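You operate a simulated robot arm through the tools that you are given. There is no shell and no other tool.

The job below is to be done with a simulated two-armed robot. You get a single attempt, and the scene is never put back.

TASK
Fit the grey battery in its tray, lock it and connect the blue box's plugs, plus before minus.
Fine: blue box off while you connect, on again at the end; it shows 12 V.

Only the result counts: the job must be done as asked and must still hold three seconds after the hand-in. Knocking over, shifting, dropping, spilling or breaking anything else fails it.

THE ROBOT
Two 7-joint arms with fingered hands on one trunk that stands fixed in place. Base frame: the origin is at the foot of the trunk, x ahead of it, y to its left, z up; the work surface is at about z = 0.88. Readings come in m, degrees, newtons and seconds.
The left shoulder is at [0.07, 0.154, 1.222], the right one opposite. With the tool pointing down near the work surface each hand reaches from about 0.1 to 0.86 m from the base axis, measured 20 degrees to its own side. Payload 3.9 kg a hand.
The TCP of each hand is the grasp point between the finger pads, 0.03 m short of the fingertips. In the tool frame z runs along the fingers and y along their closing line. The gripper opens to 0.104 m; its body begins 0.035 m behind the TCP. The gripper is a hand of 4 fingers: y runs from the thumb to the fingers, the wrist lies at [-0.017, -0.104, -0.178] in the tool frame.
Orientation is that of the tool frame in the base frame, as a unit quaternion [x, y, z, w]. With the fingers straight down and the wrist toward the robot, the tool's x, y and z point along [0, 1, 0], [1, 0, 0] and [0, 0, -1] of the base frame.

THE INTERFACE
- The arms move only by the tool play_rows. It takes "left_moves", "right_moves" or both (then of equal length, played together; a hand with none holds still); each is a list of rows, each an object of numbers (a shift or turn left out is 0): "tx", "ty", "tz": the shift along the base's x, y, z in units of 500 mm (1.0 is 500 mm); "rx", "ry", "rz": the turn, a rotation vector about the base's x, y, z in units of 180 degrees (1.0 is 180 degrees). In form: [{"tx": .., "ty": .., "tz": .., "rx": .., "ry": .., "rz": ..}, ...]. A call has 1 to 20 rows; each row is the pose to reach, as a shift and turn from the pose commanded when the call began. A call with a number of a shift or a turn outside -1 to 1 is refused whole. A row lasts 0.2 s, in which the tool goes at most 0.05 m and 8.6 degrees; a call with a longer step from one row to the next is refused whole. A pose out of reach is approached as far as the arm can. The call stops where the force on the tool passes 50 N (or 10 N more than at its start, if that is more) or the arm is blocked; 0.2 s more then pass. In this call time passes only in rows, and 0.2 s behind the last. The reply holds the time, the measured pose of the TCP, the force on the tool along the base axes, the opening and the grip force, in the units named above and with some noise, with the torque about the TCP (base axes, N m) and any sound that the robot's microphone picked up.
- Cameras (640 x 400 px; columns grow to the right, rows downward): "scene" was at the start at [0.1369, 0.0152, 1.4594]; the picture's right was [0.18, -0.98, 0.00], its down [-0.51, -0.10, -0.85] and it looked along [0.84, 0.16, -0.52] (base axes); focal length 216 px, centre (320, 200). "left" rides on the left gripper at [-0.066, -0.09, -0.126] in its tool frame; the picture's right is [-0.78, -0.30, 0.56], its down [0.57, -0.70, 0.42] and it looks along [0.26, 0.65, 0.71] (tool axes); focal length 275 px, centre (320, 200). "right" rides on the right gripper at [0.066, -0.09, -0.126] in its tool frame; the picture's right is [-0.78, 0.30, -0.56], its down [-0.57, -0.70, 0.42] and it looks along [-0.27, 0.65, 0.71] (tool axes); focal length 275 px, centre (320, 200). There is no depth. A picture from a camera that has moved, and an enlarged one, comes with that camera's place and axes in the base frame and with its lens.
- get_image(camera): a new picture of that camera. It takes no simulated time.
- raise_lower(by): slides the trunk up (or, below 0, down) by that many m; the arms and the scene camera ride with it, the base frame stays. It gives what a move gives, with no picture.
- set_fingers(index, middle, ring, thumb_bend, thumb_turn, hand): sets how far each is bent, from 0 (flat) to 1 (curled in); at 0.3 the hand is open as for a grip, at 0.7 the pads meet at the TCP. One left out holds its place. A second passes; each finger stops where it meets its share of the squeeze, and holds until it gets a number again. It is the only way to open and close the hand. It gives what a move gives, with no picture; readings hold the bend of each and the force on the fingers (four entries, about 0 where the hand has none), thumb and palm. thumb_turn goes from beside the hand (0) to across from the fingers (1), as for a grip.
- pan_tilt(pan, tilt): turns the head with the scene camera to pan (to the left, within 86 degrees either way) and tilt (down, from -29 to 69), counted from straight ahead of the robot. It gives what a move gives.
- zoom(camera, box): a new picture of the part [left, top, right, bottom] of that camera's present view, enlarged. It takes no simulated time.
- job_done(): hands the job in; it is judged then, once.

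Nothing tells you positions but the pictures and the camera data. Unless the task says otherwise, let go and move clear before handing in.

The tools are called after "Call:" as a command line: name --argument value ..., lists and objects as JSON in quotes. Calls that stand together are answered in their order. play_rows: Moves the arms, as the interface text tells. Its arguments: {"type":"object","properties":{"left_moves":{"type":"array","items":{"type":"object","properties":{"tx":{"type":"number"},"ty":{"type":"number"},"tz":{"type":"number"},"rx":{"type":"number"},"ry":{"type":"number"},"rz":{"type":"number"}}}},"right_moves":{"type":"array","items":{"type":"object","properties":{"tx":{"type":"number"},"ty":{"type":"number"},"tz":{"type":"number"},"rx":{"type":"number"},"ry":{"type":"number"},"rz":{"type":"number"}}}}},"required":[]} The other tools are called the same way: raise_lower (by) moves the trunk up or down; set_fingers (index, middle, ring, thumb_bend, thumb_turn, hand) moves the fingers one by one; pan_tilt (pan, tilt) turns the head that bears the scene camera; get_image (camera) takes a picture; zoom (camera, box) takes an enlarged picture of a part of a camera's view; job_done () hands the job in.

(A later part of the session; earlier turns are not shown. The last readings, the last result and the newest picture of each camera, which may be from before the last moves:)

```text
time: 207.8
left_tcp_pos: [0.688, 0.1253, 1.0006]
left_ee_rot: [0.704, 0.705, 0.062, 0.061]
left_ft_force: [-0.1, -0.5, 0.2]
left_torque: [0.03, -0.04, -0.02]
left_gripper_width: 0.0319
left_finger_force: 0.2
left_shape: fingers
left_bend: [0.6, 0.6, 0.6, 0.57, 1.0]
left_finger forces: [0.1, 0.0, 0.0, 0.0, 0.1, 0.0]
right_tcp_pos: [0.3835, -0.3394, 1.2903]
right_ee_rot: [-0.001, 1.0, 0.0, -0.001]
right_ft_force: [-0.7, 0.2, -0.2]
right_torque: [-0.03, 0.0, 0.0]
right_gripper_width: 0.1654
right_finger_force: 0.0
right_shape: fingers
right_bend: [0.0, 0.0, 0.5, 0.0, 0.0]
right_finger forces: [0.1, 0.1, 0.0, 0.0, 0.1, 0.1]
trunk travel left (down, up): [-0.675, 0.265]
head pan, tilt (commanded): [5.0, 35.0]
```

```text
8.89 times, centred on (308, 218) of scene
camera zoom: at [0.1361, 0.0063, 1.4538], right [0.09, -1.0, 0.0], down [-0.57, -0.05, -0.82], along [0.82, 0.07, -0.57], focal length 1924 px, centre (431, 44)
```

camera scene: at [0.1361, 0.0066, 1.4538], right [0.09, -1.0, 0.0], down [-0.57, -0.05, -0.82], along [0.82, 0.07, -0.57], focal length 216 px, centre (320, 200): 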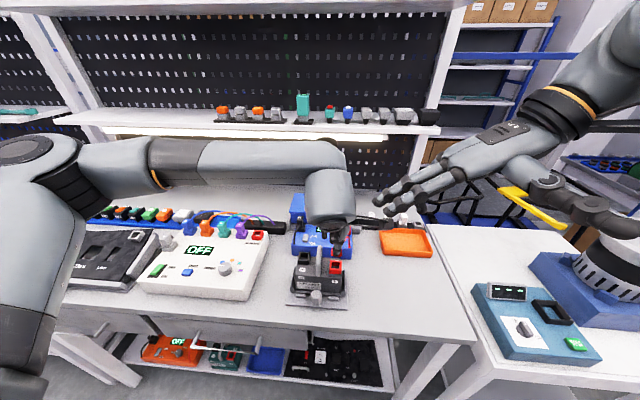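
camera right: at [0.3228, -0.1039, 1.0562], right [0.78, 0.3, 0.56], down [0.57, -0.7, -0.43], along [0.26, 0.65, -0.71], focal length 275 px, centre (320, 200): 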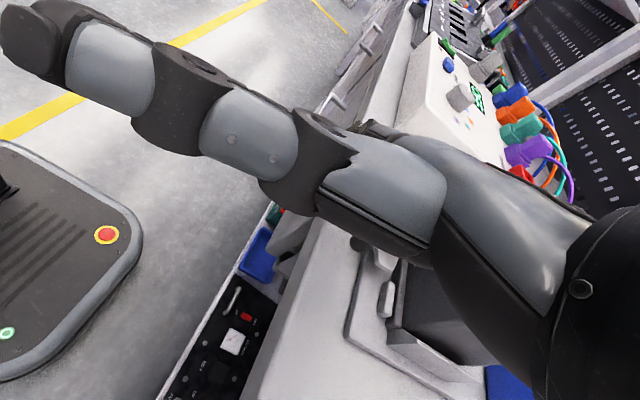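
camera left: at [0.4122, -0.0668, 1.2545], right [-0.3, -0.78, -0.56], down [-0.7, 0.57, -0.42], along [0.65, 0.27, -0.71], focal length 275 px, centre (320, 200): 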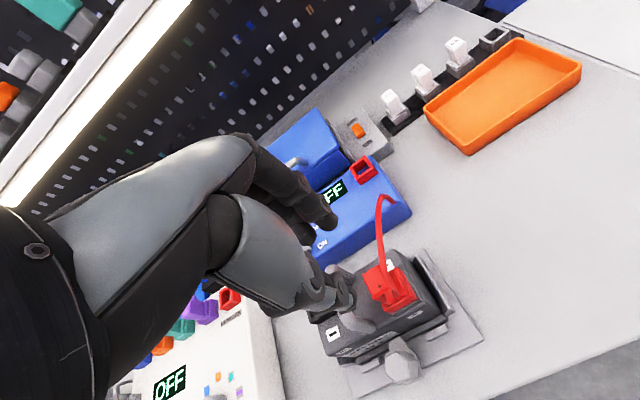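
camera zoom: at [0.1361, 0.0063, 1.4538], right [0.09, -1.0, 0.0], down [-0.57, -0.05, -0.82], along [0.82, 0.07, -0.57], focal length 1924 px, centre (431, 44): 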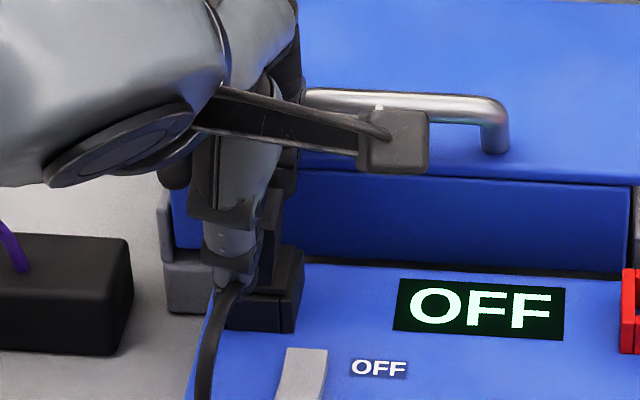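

The fingers are centred on the plug and the thumb is slightly left. I'll nudge 2.5 mm right and close gently.

Call:
play_rows --left_moves '[{"ty": -0.005}]'

Call:
set_fingers --hand "left" --index 0.68 --middle 0.66 --ring 0.58 --thumb_bend 0.64

Call:
zoom --camera "left" --box '[220, 150, 420, 310]'

```text
time: 208.2
left_tcp_pos: [0.6884, 0.1247, 0.9996]
left_ee_rot: [0.704, 0.705, 0.062, 0.062]
left_ft_force: [-0.3, 0.0, -0.4]
left_torque: [0.02, -0.02, 0.01]
left_gripper_width: 0.0322
left_finger_force: 0.1
left_shape: fingers
left_bend: [0.6, 0.6, 0.6, 0.57, 1.0]
left_finger forces: [0.0, 0.0, 0.0, 0.1, 0.0, 0.0]
right_tcp_pos: [0.3837, -0.3404, 1.2899]
right_ee_rot: [-0.001, 1.0, 0.0, 0.0]
right_ft_force: [-0.1, 0.6, 0.4]
right_torque: [0.0, 0.0, -0.03]
right_gripper_width: 0.1652
right_finger_force: 0.1
right_shape: fingers
right_bend: [0.0, 0.0, 0.5, 0.0, 0.0]
right_finger forces: [0.0, 0.0, 0.0, 0.0, 0.0, 0.0]
trunk travel left (down, up): [-0.675, 0.265]
head pan, tilt (commanded): [5.0, 35.0]
```

```text
time: 209.2
left_tcp_pos: [0.6889, 0.1247, 0.9999]
left_ee_rot: [0.704, 0.705, 0.061, 0.062]
left_ft_force: [1.1, 0.2, -0.9]
left_torque: [-0.01, 0.03, 0.01]
left_gripper_width: 0.0233
left_finger_force: 4.0
left_shape: fingers
left_bend: [0.64, 0.64, 0.57, 0.6, 1.0]
left_finger forces: [3.1, 1.6, 0.0, 0.1, 3.6, 0.0]
right_tcp_pos: [0.3835, -0.3396, 1.2912]
right_ee_rot: [-0.001, 1.0, 0.001, -0.001]
right_ft_force: [-0.2, -0.7, 0.3]
right_torque: [-0.01, 0.02, 0.01]
right_gripper_width: 0.1653
right_finger_force: 0.0
right_shape: fingers
right_bend: [0.0, 0.0, 0.5, 0.0, 0.0]
right_finger forces: [0.0, 0.0, 0.0, 0.1, 0.0, 0.1]
trunk travel left (down, up): [-0.675, 0.265]
head pan, tilt (commanded): [5.0, 35.0]
```

```text
2.50 times, centred on (320, 230) of left
camera zoom: at [0.5789, 0.0585, 1.1085], right [-0.19, -0.78, -0.6], down [-0.62, 0.57, -0.54], along [0.76, 0.27, -0.59], focal length 688 px, centre (320, 125)
```

zoom: 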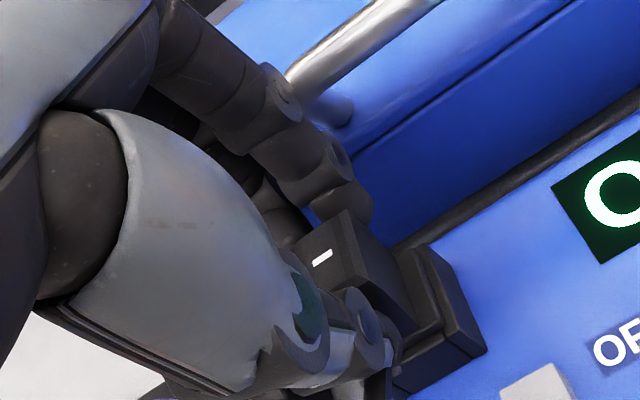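

Call:
set_fingers --hand "left" --index 0.73 --middle 0.73 --thumb_bend 0.78

Call:
zoom --camera "left" --box '[220, 150, 420, 310]'

```text
time: 210.2
left_tcp_pos: [0.6879, 0.125, 1.001]
left_ee_rot: [0.705, 0.704, 0.062, 0.061]
left_ft_force: [0.0, 0.7, -0.1]
left_torque: [0.01, -0.01, 0.01]
left_gripper_width: 0.021
left_finger_force: 18.6
left_shape: fingers
left_bend: [0.71, 0.64, 0.57, 0.63, 1.0]
left_finger forces: [10.2, 8.1, 0.0, 0.0, 19.2, 0.0]
right_tcp_pos: [0.3844, -0.3397, 1.2909]
right_ee_rot: [0.0, 1.0, 0.0, 0.0]
right_ft_force: [-0.2, -0.7, 0.0]
right_torque: [-0.02, 0.02, -0.03]
right_gripper_width: 0.1653
right_finger_force: 0.0
right_shape: fingers
right_bend: [0.0, 0.0, 0.5, 0.0, 0.0]
right_finger forces: [0.0, 0.1, 0.0, 0.0, 0.0, 0.0]
trunk travel left (down, up): [-0.675, 0.265]
head pan, tilt (commanded): [5.0, 35.0]
```

```text
2.50 times, centred on (320, 230) of left
camera zoom: at [0.5785, 0.0585, 1.1087], right [-0.19, -0.78, -0.6], down [-0.62, 0.57, -0.54], along [0.76, 0.27, -0.59], focal length 688 px, centre (320, 125)
```

zoom: 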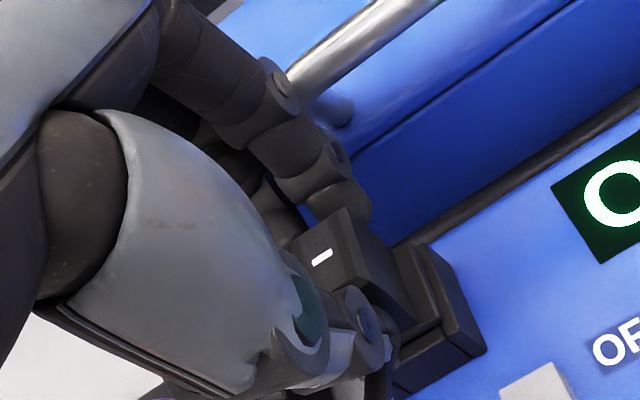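

The grip is firm and balanced. I'll pull the black plug straight up and take a reference view of its empty socket.

Call:
play_rows --left_moves '[{"tz": 0.008}, {"tz": 0.016}, {"tz": 0.024}, {"tz": 0.034}, {"tz": 0.044}]'

Call:
zoom --camera "left" --box '[240, 170, 440, 330]'

Call:
zoom --camera "scene" --box '[280, 190, 335, 245]'

```text
time: 211.4
left_tcp_pos: [0.6878, 0.1248, 1.0213]
left_ee_rot: [0.704, 0.705, 0.062, 0.063]
left_ft_force: [-0.2, -0.4, 0.0]
left_torque: [-0.03, -0.02, -0.01]
left_gripper_width: 0.0206
left_finger_force: 18.7
left_shape: fingers
left_bend: [0.71, 0.64, 0.57, 0.63, 1.0]
left_finger forces: [10.2, 8.0, 0.1, 0.0, 19.2, 0.0]
right_tcp_pos: [0.3837, -0.3391, 1.2901]
right_ee_rot: [-0.001, 1.0, 0.0, 0.001]
right_ft_force: [0.3, 0.1, -0.1]
right_torque: [0.05, 0.0, 0.02]
right_gripper_width: 0.1657
right_finger_force: 0.1
right_shape: fingers
right_bend: [0.0, 0.0, 0.5, 0.0, 0.0]
right_finger forces: [0.0, 0.0, 0.0, 0.0, 0.1, 0.0]
trunk travel left (down, up): [-0.675, 0.265]
head pan, tilt (commanded): [5.0, 35.0]
```

```text
2.50 times, centred on (340, 250) of left
camera zoom: at [0.5783, 0.0583, 1.1303], right [-0.19, -0.78, -0.6], down [-0.62, 0.57, -0.54], along [0.76, 0.27, -0.59], focal length 688 px, centre (270, 75)
```

zoom: 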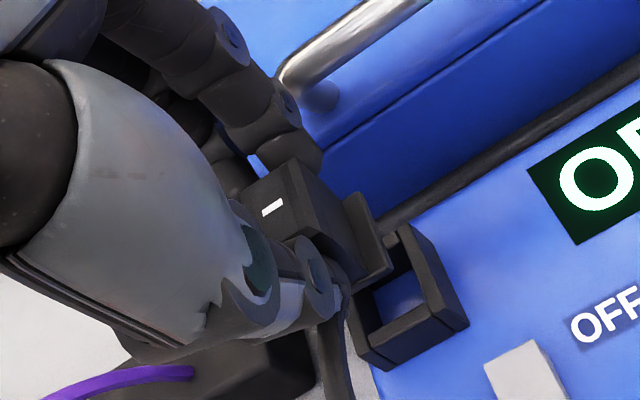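

```text
7.27 times, centred on (308, 218) of scene
camera zoom: at [0.1362, 0.0064, 1.4538], right [0.09, -1.0, 0.0], down [-0.57, -0.05, -0.82], along [0.82, 0.07, -0.57], focal length 1574 px, centre (411, 73)
```

zoom: 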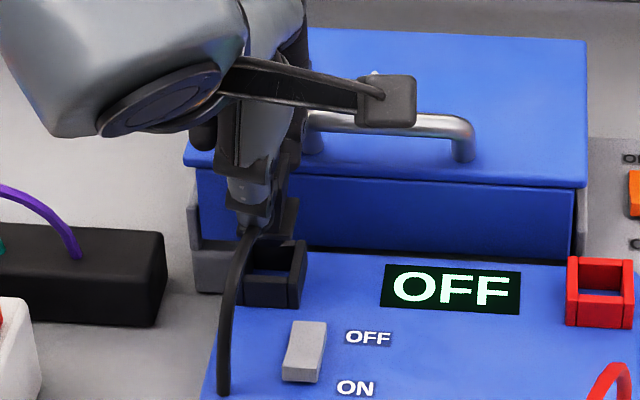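

The black plug is out. I'll lift it and bring it over the − socket.

Call:
play_rows --left_moves '[{"tz": 0.06}, {"tz": 0.13}, {"tx": -0.05, "ty": -0.012, "tz": 0.14}, {"tx": -0.12, "ty": -0.027, "tz": 0.14}, {"tx": -0.19, "ty": -0.043, "tz": 0.14}, {"tx": -0.26, "ty": -0.06, "tz": 0.14}, {"tx": -0.3, "ty": -0.07, "tz": 0.14}, {"tx": -0.3196, "ty": -0.0734, "tz": 0.14}]'

Call:
zoom --camera "left" --box '[240, 170, 440, 370]'

Call:
zoom --camera "scene" --box '[270, 200, 370, 295]'

```text
time: 213.2
left_tcp_pos: [0.5285, 0.0868, 1.0916]
left_ee_rot: [0.704, 0.705, 0.061, 0.062]
left_ft_force: [0.4, -0.1, -0.4]
left_torque: [-0.01, 0.03, -0.02]
left_gripper_width: 0.0205
left_finger_force: 18.5
left_shape: fingers
left_bend: [0.71, 0.64, 0.57, 0.63, 1.0]
left_finger forces: [10.1, 7.6, 0.0, 0.0, 18.6, 0.1]
right_tcp_pos: [0.3845, -0.3393, 1.2898]
right_ee_rot: [-0.001, 1.0, -0.001, -0.001]
right_ft_force: [0.1, 1.0, 0.4]
right_torque: [0.0, -0.02, 0.01]
right_gripper_width: 0.1654
right_finger_force: 0.0
right_shape: fingers
right_bend: [0.0, 0.0, 0.5, 0.0, 0.0]
right_finger forces: [0.0, 0.0, 0.0, 0.0, 0.1, 0.0]
trunk travel left (down, up): [-0.675, 0.265]
head pan, tilt (commanded): [5.0, 35.0]
```

```text
2.00 times, centred on (340, 270) of left
camera zoom: at [0.4193, 0.0215, 1.2001], right [-0.19, -0.78, -0.6], down [-0.62, 0.57, -0.54], along [0.76, 0.27, -0.59], focal length 551 px, centre (280, 60)
```

zoom: 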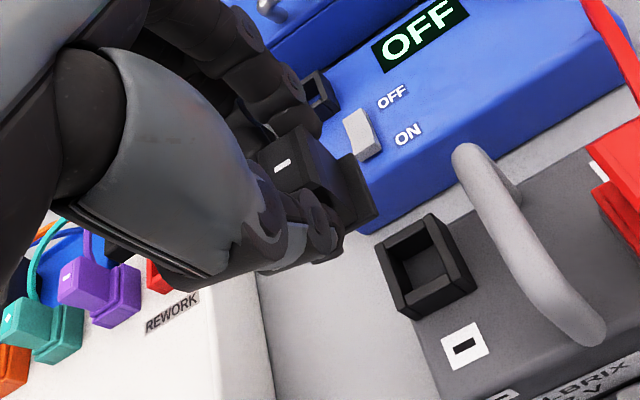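

```text
4.21 times, centred on (320, 248) of scene
camera zoom: at [0.1362, 0.0064, 1.4538], right [0.09, -1.0, 0.0], down [-0.57, -0.05, -0.82], along [0.82, 0.07, -0.57], focal length 911 px, centre (320, 0)
```

zoom: 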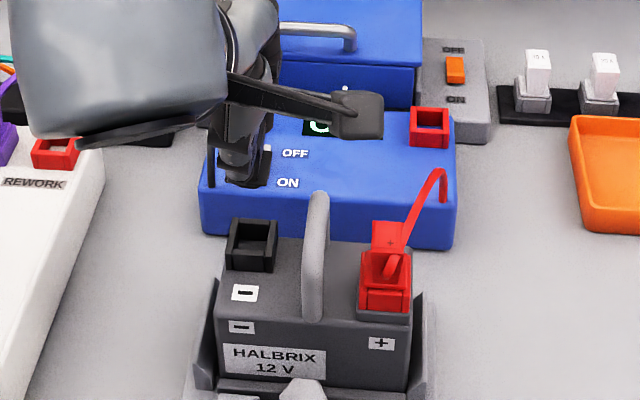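

It's above the − socket with clear space from the handle. I'll lower to the reference height and compare views.

Call:
play_rows --left_moves '[{"tz": -0.03}, {"tz": -0.06}, {"tz": -0.0726}]'

Call:
zoom --camera "left" --box '[240, 170, 440, 330]'

Call:
zoom --camera "scene" --box '[285, 230, 335, 275]'

```text
time: 214.0
left_tcp_pos: [0.5277, 0.0874, 1.055]
left_ee_rot: [0.704, 0.705, 0.063, 0.062]
left_ft_force: [0.0, 0.6, -1.0]
left_torque: [0.0, 0.01, 0.01]
left_gripper_width: 0.0205
left_finger_force: 18.0
left_shape: fingers
left_bend: [0.71, 0.64, 0.57, 0.63, 1.0]
left_finger forces: [10.0, 7.6, 0.1, 0.0, 18.7, 0.0]
right_tcp_pos: [0.3836, -0.3392, 1.29]
right_ee_rot: [-0.001, 1.0, 0.0, 0.0]
right_ft_force: [0.1, 0.1, 0.9]
right_torque: [-0.02, -0.02, 0.02]
right_gripper_width: 0.1655
right_finger_force: 0.0
right_shape: fingers
right_bend: [0.0, 0.0, 0.5, 0.0, 0.0]
right_finger forces: [0.1, 0.0, 0.0, 0.1, 0.0, 0.1]
trunk travel left (down, up): [-0.675, 0.265]
head pan, tilt (commanded): [5.0, 35.0]
```

```text
2.50 times, centred on (340, 250) of left
camera zoom: at [0.4189, 0.0213, 1.1639], right [-0.19, -0.78, -0.6], down [-0.62, 0.57, -0.54], along [0.76, 0.27, -0.59], focal length 688 px, centre (270, 75)
```

zoom: 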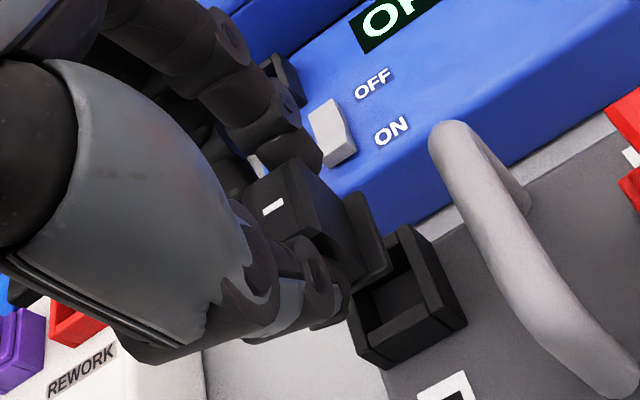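

```text
8.89 times, centred on (310, 252) of scene
camera zoom: at [0.1362, 0.0064, 1.4538], right [0.09, -1.0, 0.0], down [-0.57, -0.05, -0.82], along [0.82, 0.07, -0.57], focal length 1924 px, centre (409, -267)
```

zoom: 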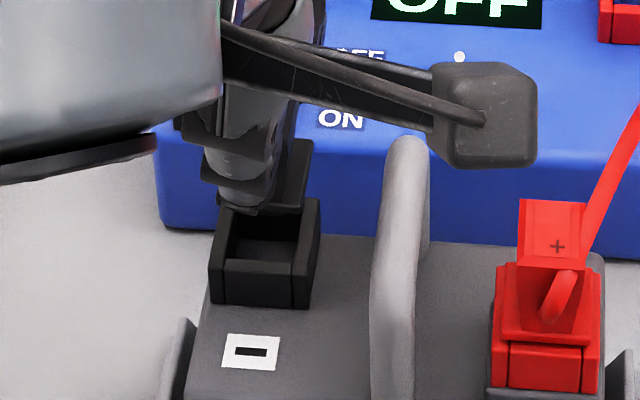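

The picture is practically identical to the reference. I'll insert the black plug.

Call:
play_rows --left_moves '[{"tz": -0.008}, {"tz": -0.016}, {"tz": -0.024}, {"tz": -0.032}, {"tz": -0.04}, {"tz": -0.046}]'

Call:
zoom --camera "left" --box '[240, 170, 440, 330]'

Call:
zoom --camera "scene" --box '[285, 230, 335, 275]'

```text
time: 215.4
left_tcp_pos: [0.5281, 0.0876, 1.0314]
left_ee_rot: [0.704, 0.705, 0.061, 0.061]
left_ft_force: [0.4, 0.0, 0.0]
left_torque: [-0.01, -0.02, 0.06]
left_gripper_width: 0.0205
left_finger_force: 18.3
left_shape: fingers
left_bend: [0.71, 0.64, 0.57, 0.63, 1.0]
left_finger forces: [10.0, 7.6, 0.0, 0.0, 18.6, 0.0]
right_tcp_pos: [0.3838, -0.3395, 1.2898]
right_ee_rot: [-0.001, 1.0, 0.0, 0.0]
right_ft_force: [-0.3, 0.4, -0.6]
right_torque: [0.0, 0.01, 0.04]
right_gripper_width: 0.165
right_finger_force: 0.2
right_shape: fingers
right_bend: [0.0, 0.0, 0.5, 0.0, 0.0]
right_finger forces: [0.0, 0.0, 0.1, 0.0, 0.0, 0.0]
trunk travel left (down, up): [-0.675, 0.265]
head pan, tilt (commanded): [5.0, 35.0]
```

```text
2.50 times, centred on (340, 250) of left
camera zoom: at [0.4189, 0.0218, 1.1408], right [-0.19, -0.78, -0.6], down [-0.62, 0.57, -0.54], along [0.76, 0.27, -0.59], focal length 688 px, centre (270, 75)
```

zoom: 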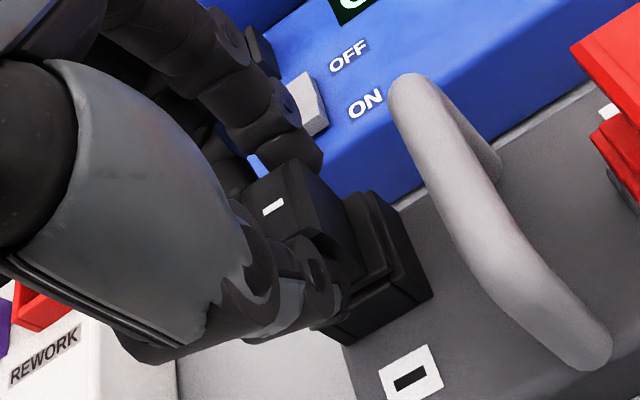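

```text
8.89 times, centred on (310, 252) of scene
camera zoom: at [0.1363, 0.0064, 1.4538], right [0.09, -1.0, 0.0], down [-0.57, -0.05, -0.82], along [0.82, 0.07, -0.57], focal length 1924 px, centre (409, -267)
```

zoom: 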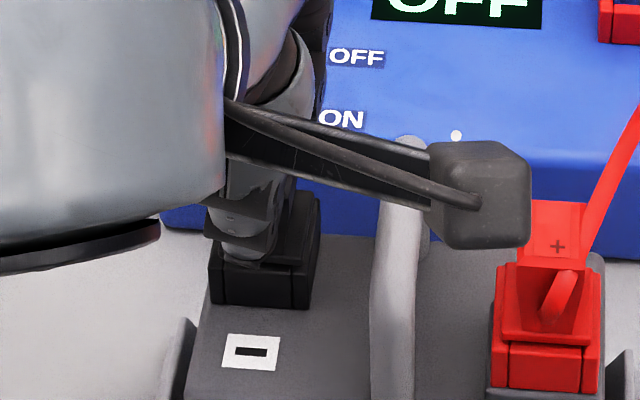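

Call:
play_rows --left_moves '[{"tz": -0.004}, {"tz": -0.008}, {"tz": -0.012}]'

Call:
zoom --camera "left" --box '[240, 170, 440, 330]'

```text
time: 216.2
left_tcp_pos: [0.5289, 0.0884, 1.0287]
left_ee_rot: [0.702, 0.706, 0.064, 0.064]
left_ft_force: [2.8, 7.9, 15.5]
left_torque: [0.14, -0.01, 0.1]
left_gripper_width: 0.0209
left_finger_force: 21.5
left_shape: fingers
left_bend: [0.71, 0.63, 0.57, 0.66, 1.0]
left_finger forces: [11.0, 12.8, 0.1, 0.0, 19.9, 0.0]
right_tcp_pos: [0.3822, -0.3395, 1.2899]
right_ee_rot: [-0.001, 1.0, 0.0, 0.0]
right_ft_force: [1.1, 0.4, -0.6]
right_torque: [-0.03, -0.02, -0.03]
right_gripper_width: 0.1657
right_finger_force: 0.2
right_shape: fingers
right_bend: [0.0, 0.0, 0.5, 0.0, 0.0]
right_finger forces: [0.0, 0.0, 0.0, 0.0, 0.0, 0.1]
trunk travel left (down, up): [-0.675, 0.265]
head pan, tilt (commanded): [5.0, 35.0]
```

```text
2.50 times, centred on (340, 250) of left
camera zoom: at [0.4184, 0.0228, 1.137], right [-0.19, -0.78, -0.6], down [-0.61, 0.57, -0.54], along [0.77, 0.27, -0.59], focal length 688 px, centre (270, 75)
```

zoom: 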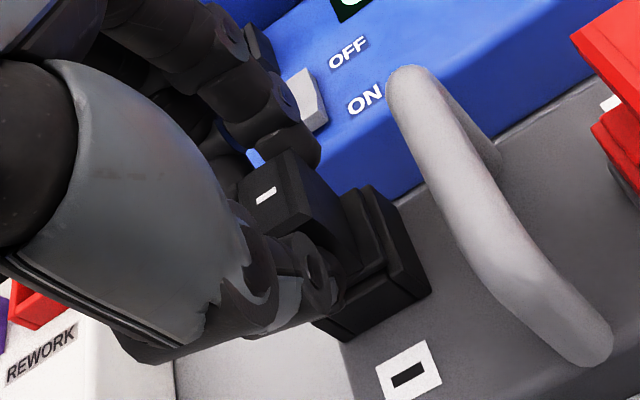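

It's fully seated: 15 N pushes back. I'll relax, release and lift away.

Call:
play_rows --left_moves '[{"tz": 0.01}]'

Call:
set_fingers --hand "left" --index 0.57 --middle 0.57 --ring 0.55 --thumb_bend 0.55

Call:
play_rows --left_moves '[{"tz": 0.015}, {"tz": 0.04}, {"tz": 0.08}, {"tz": 0.12}, {"tz": 0.17}]'

Call:
zoom --camera "scene" --box '[275, 215, 365, 295]'

Call:
get_image --camera "left"

```text
time: 216.6
left_tcp_pos: [0.5281, 0.0883, 1.0296]
left_ee_rot: [0.704, 0.705, 0.061, 0.061]
left_ft_force: [4.5, 5.5, 3.0]
left_torque: [0.11, -0.03, 0.08]
left_gripper_width: 0.0212
left_finger_force: 19.7
left_shape: fingers
left_bend: [0.71, 0.63, 0.57, 0.66, 1.0]
left_finger forces: [10.3, 12.0, 0.1, 0.1, 17.5, 0.0]
right_tcp_pos: [0.3853, -0.3388, 1.2911]
right_ee_rot: [-0.002, 1.0, 0.0, -0.002]
right_ft_force: [-0.1, -0.1, -0.1]
right_torque: [-0.01, -0.02, 0.03]
right_gripper_width: 0.1655
right_finger_force: 0.1
right_shape: fingers
right_bend: [0.0, 0.0, 0.5, 0.0, 0.0]
right_finger forces: [0.1, 0.1, 0.1, 0.1, 0.0, 0.1]
trunk travel left (down, up): [-0.675, 0.265]
head pan, tilt (commanded): [5.0, 35.0]
```

```text
time: 217.6
left_tcp_pos: [0.5292, 0.0876, 1.0307]
left_ee_rot: [0.704, 0.705, 0.061, 0.061]
left_ft_force: [0.5, 0.8, -0.2]
left_torque: [-0.02, -0.01, -0.03]
left_gripper_width: 0.0386
left_finger_force: 0.1
left_shape: fingers
left_bend: [0.56, 0.56, 0.55, 0.55, 1.0]
left_finger forces: [0.0, 0.0, 0.1, 0.0, 0.0, 0.0]
right_tcp_pos: [0.3831, -0.3406, 1.2895]
right_ee_rot: [0.0, 1.0, 0.0, 0.0]
right_ft_force: [-0.7, -0.3, -0.7]
right_torque: [0.04, 0.04, -0.04]
right_gripper_width: 0.1652
right_finger_force: 0.0
right_shape: fingers
right_bend: [0.0, 0.0, 0.5, 0.0, 0.0]
right_finger forces: [0.0, 0.0, 0.0, 0.1, 0.1, 0.0]
trunk travel left (down, up): [-0.675, 0.265]
head pan, tilt (commanded): [5.0, 35.0]
```

```text
time: 218.8
left_tcp_pos: [0.5271, 0.0878, 1.1156]
left_ee_rot: [0.704, 0.705, 0.061, 0.062]
left_ft_force: [0.4, -0.3, 0.0]
left_torque: [0.0, 0.03, 0.0]
left_gripper_width: 0.0389
left_finger_force: 0.0
left_shape: fingers
left_bend: [0.56, 0.56, 0.55, 0.55, 1.0]
left_finger forces: [0.0, 0.0, 0.1, 0.1, 0.0, 0.0]
right_tcp_pos: [0.383, -0.3409, 1.291]
right_ee_rot: [-0.001, 1.0, 0.0, 0.0]
right_ft_force: [-0.5, 0.4, 0.5]
right_torque: [-0.01, 0.0, -0.01]
right_gripper_width: 0.1655
right_finger_force: 0.1
right_shape: fingers
right_bend: [0.0, 0.0, 0.5, 0.0, 0.0]
right_finger forces: [0.1, 0.1, 0.1, 0.0, 0.1, 0.0]
trunk travel left (down, up): [-0.675, 0.265]
head pan, tilt (commanded): [5.0, 35.0]
```

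```text
5.00 times, centred on (320, 255) of scene
camera zoom: at [0.1358, 0.0062, 1.4538], right [0.09, -1.0, 0.0], down [-0.57, -0.05, -0.82], along [0.82, 0.07, -0.57], focal length 1082 px, centre (320, -75)
```

zoom: 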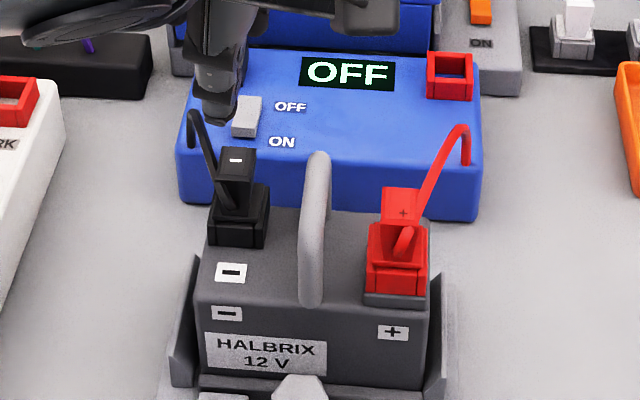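

```text
taken
camera left: at [0.4182, 0.0212, 1.2244], right [-0.19, -0.78, -0.6], down [-0.62, 0.57, -0.54], along [0.76, 0.27, -0.59], focal length 275 px, centre (320, 200)
```

left: 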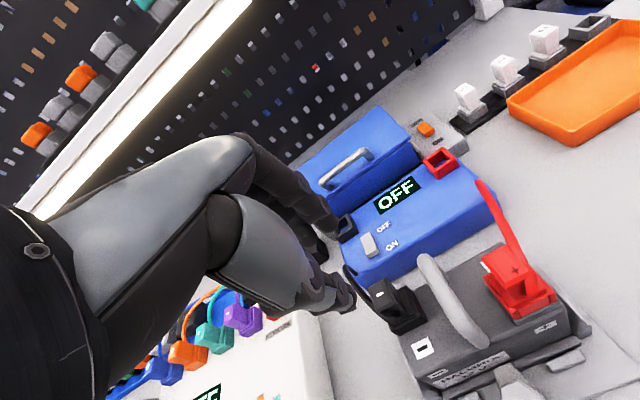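

Both plugs are connected, plus first and then minus. Now I'll switch the blue box back on by pressing the rocker's near (ON) end. I'll use the left ring finger so the other fingers stay away from the black cable.

Call:
play_rows --left_moves '[{"tz": 0.05, "ry": 0.0278}, {"tz": 0.1, "ry": 0.0556}]'

Call:
set_fingers --hand "left" --index 1.0 --middle 1.0 --ring 0.5 --thumb_bend 0.0 --thumb_turn 0.0

Call:
play_rows --left_moves '[{"tx": 0.05, "ty": -0.01}, {"tx": 0.1, "ty": -0.02, "tz": -0.05}, {"tx": 0.139, "ty": -0.033, "tz": -0.12}, {"tx": 0.139, "ty": -0.033, "tz": -0.2}]'

Call:
zoom --camera "scene" --box '[280, 185, 370, 265]'

Call:
get_image --camera "left"

```text
time: 219.4
left_tcp_pos: [0.5286, 0.086, 1.1657]
left_ee_rot: [0.708, 0.707, -0.001, -0.001]
left_ft_force: [-0.1, 0.6, -0.4]
left_torque: [0.0, -0.03, 0.03]
left_gripper_width: 0.039
left_finger_force: 0.0
left_shape: fingers
left_bend: [0.56, 0.56, 0.55, 0.55, 1.0]
left_finger forces: [0.0, 0.0, 0.1, 0.0, 0.0, 0.0]
right_tcp_pos: [0.3851, -0.3392, 1.2898]
right_ee_rot: [-0.001, 1.0, 0.0, 0.001]
right_ft_force: [0.3, -0.2, -0.4]
right_torque: [0.01, 0.0, 0.01]
right_gripper_width: 0.1651
right_finger_force: 0.1
right_shape: fingers
right_bend: [0.0, 0.0, 0.5, 0.0, 0.0]
right_finger forces: [0.0, 0.0, 0.1, 0.0, 0.0, 0.0]
trunk travel left (down, up): [-0.675, 0.265]
head pan, tilt (commanded): [5.0, 35.0]
```

```text
time: 220.4
left_tcp_pos: [0.5276, 0.087, 1.1653]
left_ee_rot: [0.707, 0.707, 0.0, 0.0]
left_ft_force: [0.1, -0.5, 0.8]
left_torque: [-0.01, -0.02, 0.01]
left_gripper_width: 0.0971
left_finger_force: 0.0
left_shape: fingers
left_bend: [1.0, 1.0, 0.5, 0.0, 0.0]
left_finger forces: [0.0, 0.0, 0.0, 0.0, 0.0, 0.0]
right_tcp_pos: [0.3842, -0.3394, 1.2903]
right_ee_rot: [-0.001, 1.0, 0.0, 0.0]
right_ft_force: [0.3, 0.1, 0.9]
right_torque: [0.01, 0.0, -0.02]
right_gripper_width: 0.1655
right_finger_force: 0.0
right_shape: fingers
right_bend: [0.0, 0.0, 0.5, 0.0, 0.0]
right_finger forces: [0.0, 0.1, 0.0, 0.1, 0.1, 0.0]
trunk travel left (down, up): [-0.675, 0.265]
head pan, tilt (commanded): [5.0, 35.0]
```

```text
time: 221.4
left_tcp_pos: [0.5981, 0.0712, 1.0658]
left_ee_rot: [0.707, 0.707, 0.0, 0.001]
left_ft_force: [-0.3, 0.0, 0.1]
left_torque: [0.03, -0.03, 0.0]
left_gripper_width: 0.0972
left_finger_force: 0.0
left_shape: fingers
left_bend: [1.0, 1.0, 0.5, 0.0, 0.0]
left_finger forces: [0.1, 0.0, 0.0, 0.0, 0.0, 0.0]
right_tcp_pos: [0.3855, -0.3396, 1.2904]
right_ee_rot: [0.0, 1.0, 0.0, -0.001]
right_ft_force: [-0.6, 0.2, 0.0]
right_torque: [-0.01, -0.01, -0.01]
right_gripper_width: 0.1653
right_finger_force: 0.1
right_shape: fingers
right_bend: [0.0, 0.0, 0.5, 0.0, 0.0]
right_finger forces: [0.1, 0.1, 0.0, 0.0, 0.1, 0.1]
trunk travel left (down, up): [-0.675, 0.265]
head pan, tilt (commanded): [5.0, 35.0]
```

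```text
5.00 times, centred on (325, 225) of scene
camera zoom: at [0.1367, 0.0068, 1.4538], right [0.09, -1.0, 0.0], down [-0.57, -0.05, -0.82], along [0.82, 0.07, -0.57], focal length 1082 px, centre (295, 75)
```

zoom: 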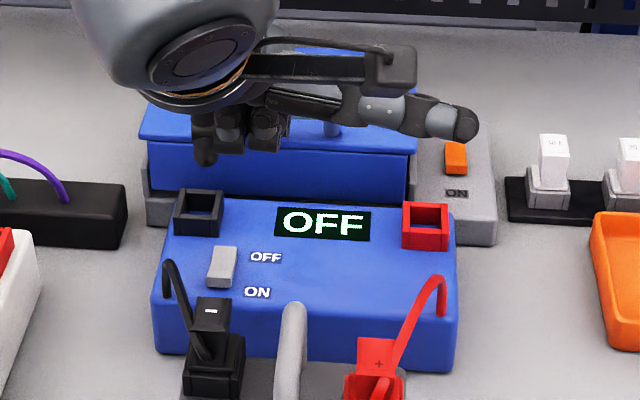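

```text
taken
camera left: at [0.5093, 0.0062, 1.1924], right [-0.3, -0.78, -0.56], down [-0.7, 0.57, -0.42], along [0.65, 0.26, -0.71], focal length 275 px, centre (320, 200)
```

left: 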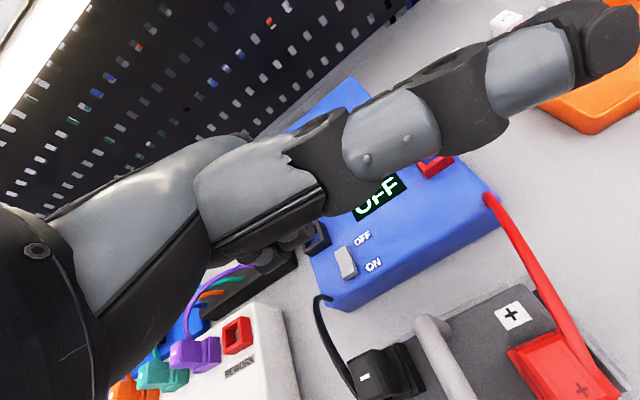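

The ring tip is at about (0.629,0.103), almost over the ON end. I'll shift 3 mm right and come down close.

Call:
play_rows --left_moves '[{"tx": 0.003, "ty": -0.006, "tz": -0.06}, {"tx": 0.003, "ty": -0.006, "tz": -0.12}, {"tx": 0.003, "ty": -0.006, "tz": -0.144}]'

Call:
zoom --camera "scene" --box '[295, 210, 345, 255]'

Call:
zoom --camera "left" --box '[240, 170, 440, 330]'

```text
time: 222.2
left_tcp_pos: [0.6004, 0.0685, 0.9939]
left_ee_rot: [0.707, 0.708, 0.0, 0.0]
left_ft_force: [0.6, 0.1, 0.3]
left_torque: [0.01, 0.01, 0.02]
left_gripper_width: 0.0969
left_finger_force: 0.0
left_shape: fingers
left_bend: [1.0, 1.0, 0.5, 0.0, 0.0]
left_finger forces: [0.0, 0.1, 0.0, 0.0, 0.0, 0.0]
right_tcp_pos: [0.3834, -0.3401, 1.2904]
right_ee_rot: [-0.002, 1.0, 0.001, 0.0]
right_ft_force: [0.6, 0.2, -1.4]
right_torque: [-0.02, 0.02, -0.02]
right_gripper_width: 0.1653
right_finger_force: 0.1
right_shape: fingers
right_bend: [0.0, 0.0, 0.5, 0.0, 0.0]
right_finger forces: [0.0, 0.1, 0.0, 0.0, 0.0, 0.0]
trunk travel left (down, up): [-0.675, 0.265]
head pan, tilt (commanded): [5.0, 35.0]
```

```text
8.89 times, centred on (320, 232) of scene
camera zoom: at [0.1359, 0.0063, 1.4538], right [0.09, -1.0, 0.0], down [-0.57, -0.05, -0.82], along [0.82, 0.07, -0.57], focal length 1924 px, centre (320, -89)
```

zoom: 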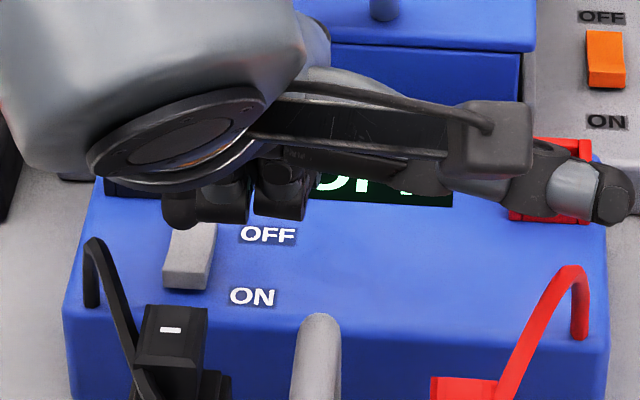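

```text
2.50 times, centred on (340, 250) of left
camera zoom: at [0.5105, 0.0024, 1.1199], right [-0.3, -0.78, -0.56], down [-0.7, 0.57, -0.43], along [0.65, 0.27, -0.71], focal length 688 px, centre (270, 75)
```

zoom: 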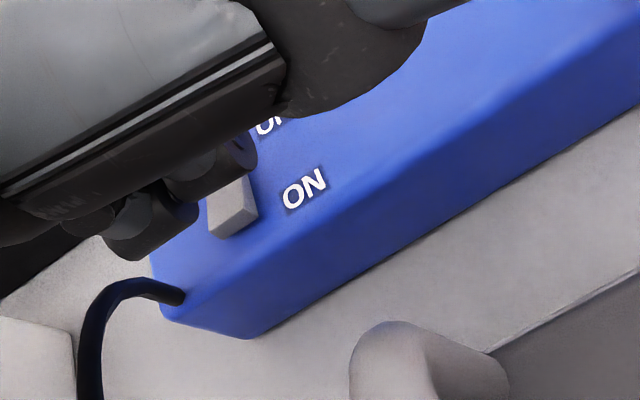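

Lowered straight down, the tip would land on the rocker's very edge, so I'll move 6 mm forward and then press.

Call:
play_rows --left_moves '[{"tx": 0.012}, {"tx": 0.012, "tz": -0.02}, {"tx": 0.012, "tz": -0.034}, {"tx": 0.012, "tz": -0.042}, {"tx": 0.012, "tz": -0.05}, {"tx": 0.012, "tz": -0.056}]'

Call:
zoom --camera "scene" --box '[295, 205, 355, 260]'

Call:
zoom --camera "left" --box '[240, 130, 480, 330]'

```text
time: 223.6
left_tcp_pos: [0.6044, 0.0684, 0.9751]
left_ee_rot: [0.707, 0.707, 0.004, 0.006]
left_ft_force: [0.7, 2.6, 31.1]
left_torque: [1.19, -1.14, 0.13]
left_gripper_width: 0.0969
left_finger_force: 15.0
left_shape: fingers
left_bend: [1.0, 1.0, 0.47, 0.0, 0.0]
left_finger forces: [0.0, 0.0, 30.8, 0.1, 0.0, 0.1]
right_tcp_pos: [0.3798, -0.3399, 1.2921]
right_ee_rot: [0.0, 1.0, 0.0, 0.002]
right_ft_force: [0.7, 0.9, 0.4]
right_torque: [0.0, -0.01, 0.0]
right_gripper_width: 0.1652
right_finger_force: 0.1
right_shape: fingers
right_bend: [0.0, 0.0, 0.5, 0.0, 0.0]
right_finger forces: [0.1, 0.0, 0.0, 0.0, 0.0, 0.0]
trunk travel left (down, up): [-0.675, 0.265]
head pan, tilt (commanded): [5.0, 35.0]
```

```text
7.27 times, centred on (325, 232) of scene
camera zoom: at [0.1305, 0.0062, 1.4548], right [0.09, -1.0, 0.0], down [-0.57, -0.05, -0.82], along [0.82, 0.07, -0.57], focal length 1574 px, centre (284, -36)
```

zoom: 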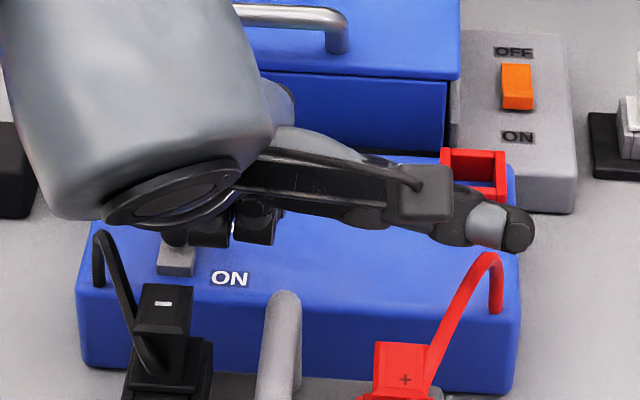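

```text
2.00 times, centred on (360, 230) of left
camera zoom: at [0.5135, 0.0022, 1.0983], right [-0.29, -0.78, -0.56], down [-0.7, 0.57, -0.43], along [0.66, 0.26, -0.71], focal length 551 px, centre (240, 140)
```

zoom: 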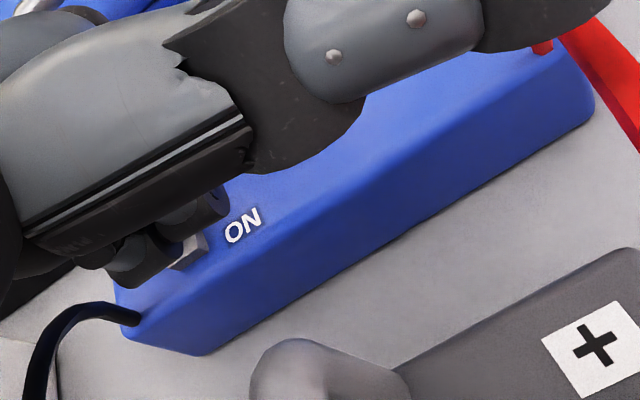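

It's pressing near the rocker's pivot (31 N, no flip). I'll lift off, move 8 mm toward the ON end, and press again.

Call:
play_rows --left_moves '[{"tz": 0.02}, {"tz": 0.036}, {"tx": -0.016, "tz": 0.036}]'

Call:
zoom --camera "scene" --box '[295, 205, 355, 260]'

Call:
play_rows --left_moves '[{"tz": -0.016}, {"tz": -0.028}, {"tz": -0.036}, {"tz": -0.042}, {"tz": -0.048}]'

Call:
zoom --camera "scene" --box '[295, 205, 355, 260]'

Call:
zoom --camera "left" --box '[240, 130, 480, 330]'

```text
time: 224.4
left_tcp_pos: [0.5954, 0.0685, 0.9834]
left_ee_rot: [0.706, 0.708, -0.001, -0.001]
left_ft_force: [-0.1, 0.0, -0.1]
left_torque: [-0.01, 0.0, 0.0]
left_gripper_width: 0.0971
left_finger_force: 0.1
left_shape: fingers
left_bend: [1.0, 1.0, 0.5, 0.0, 0.0]
left_finger forces: [0.1, 0.1, 0.0, 0.0, 0.0, 0.1]
right_tcp_pos: [0.3814, -0.3398, 1.29]
right_ee_rot: [0.0, 1.0, -0.001, 0.0]
right_ft_force: [-0.3, 0.5, 0.4]
right_torque: [-0.01, 0.0, -0.02]
right_gripper_width: 0.1656
right_finger_force: 0.1
right_shape: fingers
right_bend: [0.0, 0.0, 0.5, 0.0, 0.0]
right_finger forces: [0.0, 0.1, 0.0, 0.0, 0.0, 0.1]
trunk travel left (down, up): [-0.675, 0.265]
head pan, tilt (commanded): [5.0, 35.0]
```

```text
7.27 times, centred on (325, 232) of scene
camera zoom: at [0.1349, 0.0065, 1.4538], right [0.09, -1.0, 0.0], down [-0.57, -0.05, -0.82], along [0.82, 0.07, -0.57], focal length 1574 px, centre (284, -36)
```

zoom: 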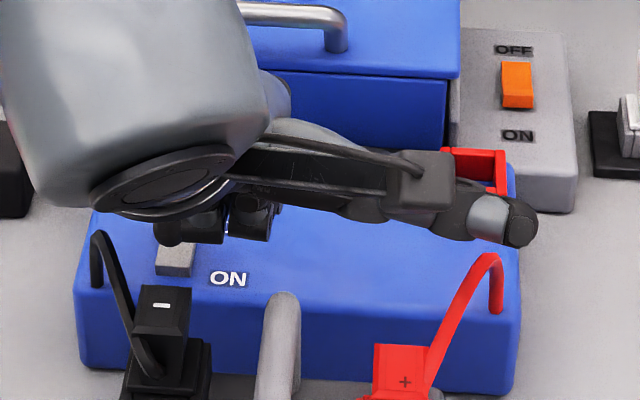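

```text
time: 225.6
left_tcp_pos: [0.5953, 0.0683, 0.9703]
left_ee_rot: [0.707, 0.707, 0.005, 0.007]
left_ft_force: [0.1, 10.3, 48.5]
left_torque: [2.0, -1.77, 0.38]
left_gripper_width: 0.097
left_finger_force: 23.6
left_shape: fingers
left_bend: [1.0, 1.0, 0.44, 0.0, 0.0]
left_finger forces: [0.0, 0.0, 48.0, 0.0, 0.1, 0.0]
right_tcp_pos: [0.3766, -0.3384, 1.2944]
right_ee_rot: [0.0, 1.0, 0.0, 0.002]
right_ft_force: [0.4, 0.6, -0.4]
right_torque: [0.0, 0.02, -0.04]
right_gripper_width: 0.1654
right_finger_force: 0.0
right_shape: fingers
right_bend: [0.0, 0.0, 0.5, 0.0, 0.0]
right_finger forces: [0.1, 0.0, 0.0, 0.0, 0.0, 0.0]
trunk travel left (down, up): [-0.675, 0.265]
head pan, tilt (commanded): [5.0, 35.0]
```

```text
7.27 times, centred on (325, 232) of scene
camera zoom: at [0.1273, 0.0078, 1.4551], right [0.09, -1.0, 0.0], down [-0.57, -0.05, -0.82], along [0.82, 0.07, -0.57], focal length 1574 px, centre (284, -36)
```

zoom: 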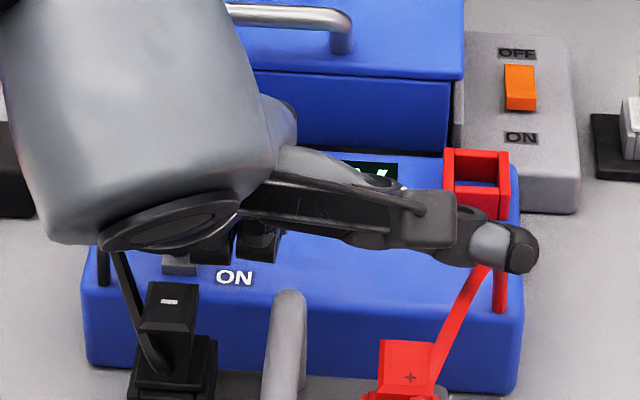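

```text
2.00 times, centred on (360, 230) of left
camera zoom: at [0.5041, 0.0026, 1.0957], right [-0.28, -0.78, -0.56], down [-0.69, 0.57, -0.44], along [0.66, 0.26, -0.7], focal length 551 px, centre (240, 140)
```

zoom: 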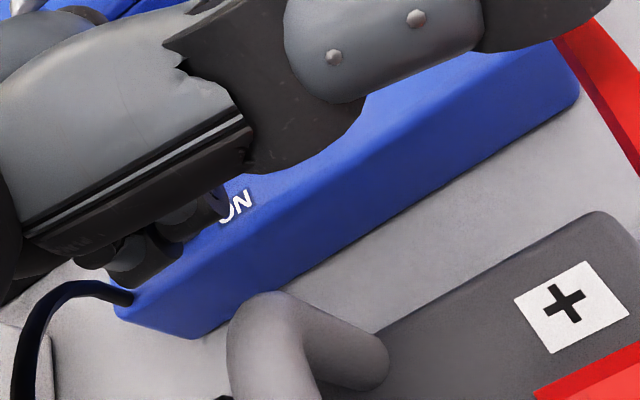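

The visible corner of the display may now show a "V". I'll lift the hand and look.

Call:
play_rows --left_moves '[{"tz": 0.03}, {"tz": 0.1}, {"tz": 0.18}, {"tz": 0.26}, {"tz": 0.34}]'

Call:
zoom --camera "scene" --box '[280, 200, 370, 290]'

Call:
get_image --camera "left"

```text
time: 226.8
left_tcp_pos: [0.5949, 0.0695, 1.1296]
left_ee_rot: [0.707, 0.708, 0.0, 0.0]
left_ft_force: [0.3, 0.4, 0.6]
left_torque: [0.0, -0.05, 0.02]
left_gripper_width: 0.0972
left_finger_force: 0.1
left_shape: fingers
left_bend: [1.0, 1.0, 0.5, 0.0, 0.0]
left_finger forces: [0.0, 0.1, 0.1, 0.0, 0.0, 0.0]
right_tcp_pos: [0.3828, -0.3403, 1.291]
right_ee_rot: [-0.001, 1.0, 0.0, 0.001]
right_ft_force: [0.2, -0.6, 0.4]
right_torque: [0.03, -0.02, 0.03]
right_gripper_width: 0.1653
right_finger_force: 0.0
right_shape: fingers
right_bend: [0.0, 0.0, 0.5, 0.0, 0.0]
right_finger forces: [0.0, 0.0, 0.0, 0.1, 0.0, 0.0]
trunk travel left (down, up): [-0.675, 0.265]
head pan, tilt (commanded): [5.0, 35.0]
```

```text
4.44 times, centred on (325, 245) of scene
camera zoom: at [0.1352, 0.006, 1.4538], right [0.09, -1.0, 0.0], down [-0.57, -0.05, -0.82], along [0.82, 0.07, -0.57], focal length 962 px, centre (298, 0)
```

zoom: 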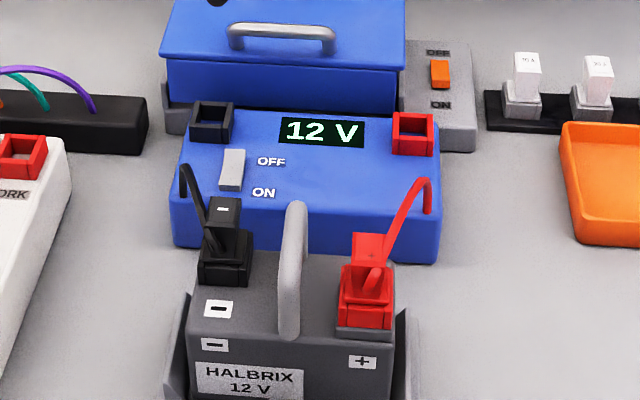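

```text
taken
camera left: at [0.5071, 0.0034, 1.2559], right [-0.3, -0.78, -0.56], down [-0.7, 0.57, -0.42], along [0.65, 0.27, -0.71], focal length 275 px, centre (320, 200)
```

left: 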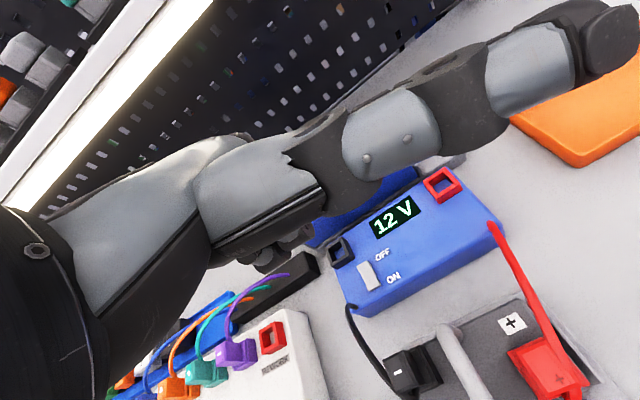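

The blue box shows 12 V. I'll park the left hand clear and inspect the latch and the rest of the scene once more.

Call:
play_rows --left_moves '[{"tz": 0.06}, {"tx": -0.04, "ty": 0.06, "tz": 0.12}, {"tx": -0.08, "ty": 0.13, "tz": 0.16}, {"tx": -0.12, "ty": 0.2, "tz": 0.2}, {"tx": -0.16, "ty": 0.27, "tz": 0.22}, {"tx": -0.2, "ty": 0.34, "tz": 0.24}, {"tx": -0.2, "ty": 0.4, "tz": 0.24}]'

Call:
pan_tilt --pan 5 --tilt 42

Call:
get_image --camera "scene"

Call:
zoom --camera "scene" --box '[285, 200, 355, 270]'

Call:
zoom --camera "scene" --box '[300, 240, 335, 268]'

```text
time: 228.4
left_tcp_pos: [0.4969, 0.2696, 1.2494]
left_ee_rot: [0.708, 0.707, 0.0, 0.0]
left_ft_force: [0.7, 0.0, -1.0]
left_torque: [-0.01, 0.0, 0.01]
left_gripper_width: 0.0975
left_finger_force: 0.0
left_shape: fingers
left_bend: [1.0, 1.0, 0.5, 0.0, 0.0]
left_finger forces: [0.0, 0.0, 0.0, 0.0, 0.0, 0.1]
right_tcp_pos: [0.3831, -0.339, 1.2905]
right_ee_rot: [-0.001, 1.0, 0.001, 0.0]
right_ft_force: [-0.5, 0.6, -0.2]
right_torque: [-0.01, 0.02, 0.0]
right_gripper_width: 0.1655
right_finger_force: 0.0
right_shape: fingers
right_bend: [0.0, 0.0, 0.5, 0.0, 0.0]
right_finger forces: [0.0, 0.0, 0.1, 0.0, 0.0, 0.0]
trunk travel left (down, up): [-0.675, 0.265]
head pan, tilt (commanded): [5.0, 35.0]
```

```text
time: 229.0
left_tcp_pos: [0.4975, 0.2669, 1.2495]
left_ee_rot: [0.706, 0.708, 0.0, 0.0]
left_ft_force: [-0.4, -0.2, 0.2]
left_torque: [-0.05, 0.0, 0.02]
left_gripper_width: 0.0974
left_finger_force: 0.1
left_shape: fingers
left_bend: [1.0, 1.0, 0.5, 0.0, 0.0]
left_finger forces: [0.0, 0.0, 0.0, 0.0, 0.0, 0.0]
right_tcp_pos: [0.3838, -0.3399, 1.2896]
right_ee_rot: [0.0, 1.0, 0.0, 0.0]
right_ft_force: [-0.3, 0.2, 0.5]
right_torque: [0.0, 0.0, -0.03]
right_gripper_width: 0.1654
right_finger_force: 0.0
right_shape: fingers
right_bend: [0.0, 0.0, 0.5, 0.0, 0.0]
right_finger forces: [0.1, 0.0, 0.0, 0.0, 0.1, 0.0]
trunk travel left (down, up): [-0.675, 0.265]
head pan, tilt (commanded): [5.0, 42.0]
```

```text
taken
camera scene: at [0.1319, 0.0062, 1.4433], right [0.09, -1.0, 0.0], down [-0.67, -0.06, -0.74], along [0.74, 0.07, -0.67], focal length 216 px, centre (320, 200)
```

scene: 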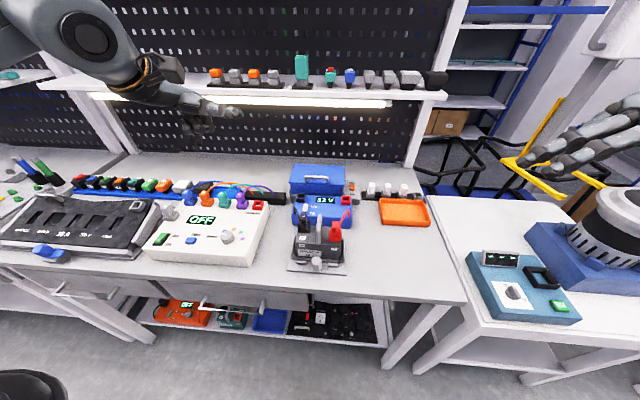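

```text
5.71 times, centred on (320, 235) of scene
camera zoom: at [0.1319, 0.0062, 1.4433], right [0.09, -1.0, 0.0], down [-0.67, -0.06, -0.74], along [0.74, 0.07, -0.67], focal length 1237 px, centre (320, 0)
```

zoom: 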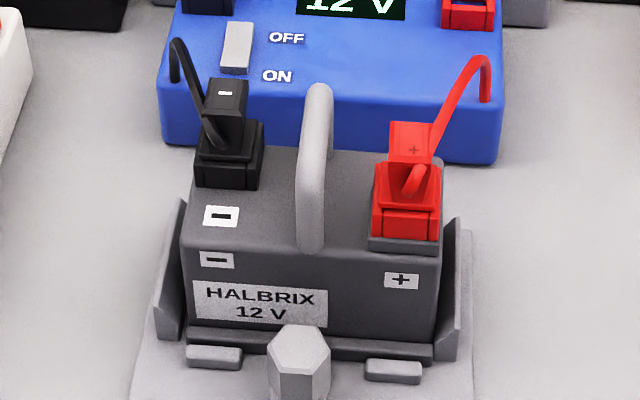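

```text
14.29 times, centred on (318, 254) of scene
camera zoom: at [0.1319, 0.0062, 1.4433], right [0.09, -1.0, 0.0], down [-0.67, -0.06, -0.74], along [0.74, 0.07, -0.67], focal length 3092 px, centre (356, -571)
```

zoom: 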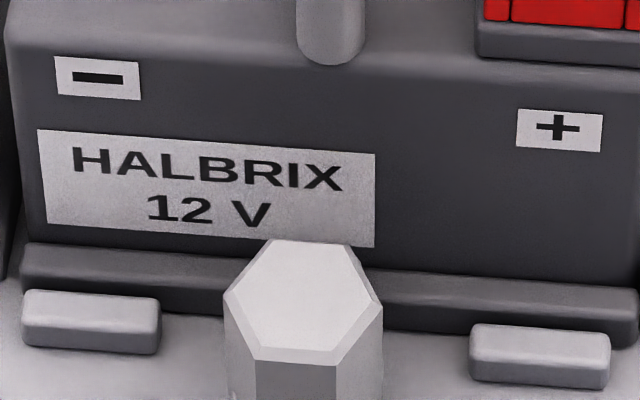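

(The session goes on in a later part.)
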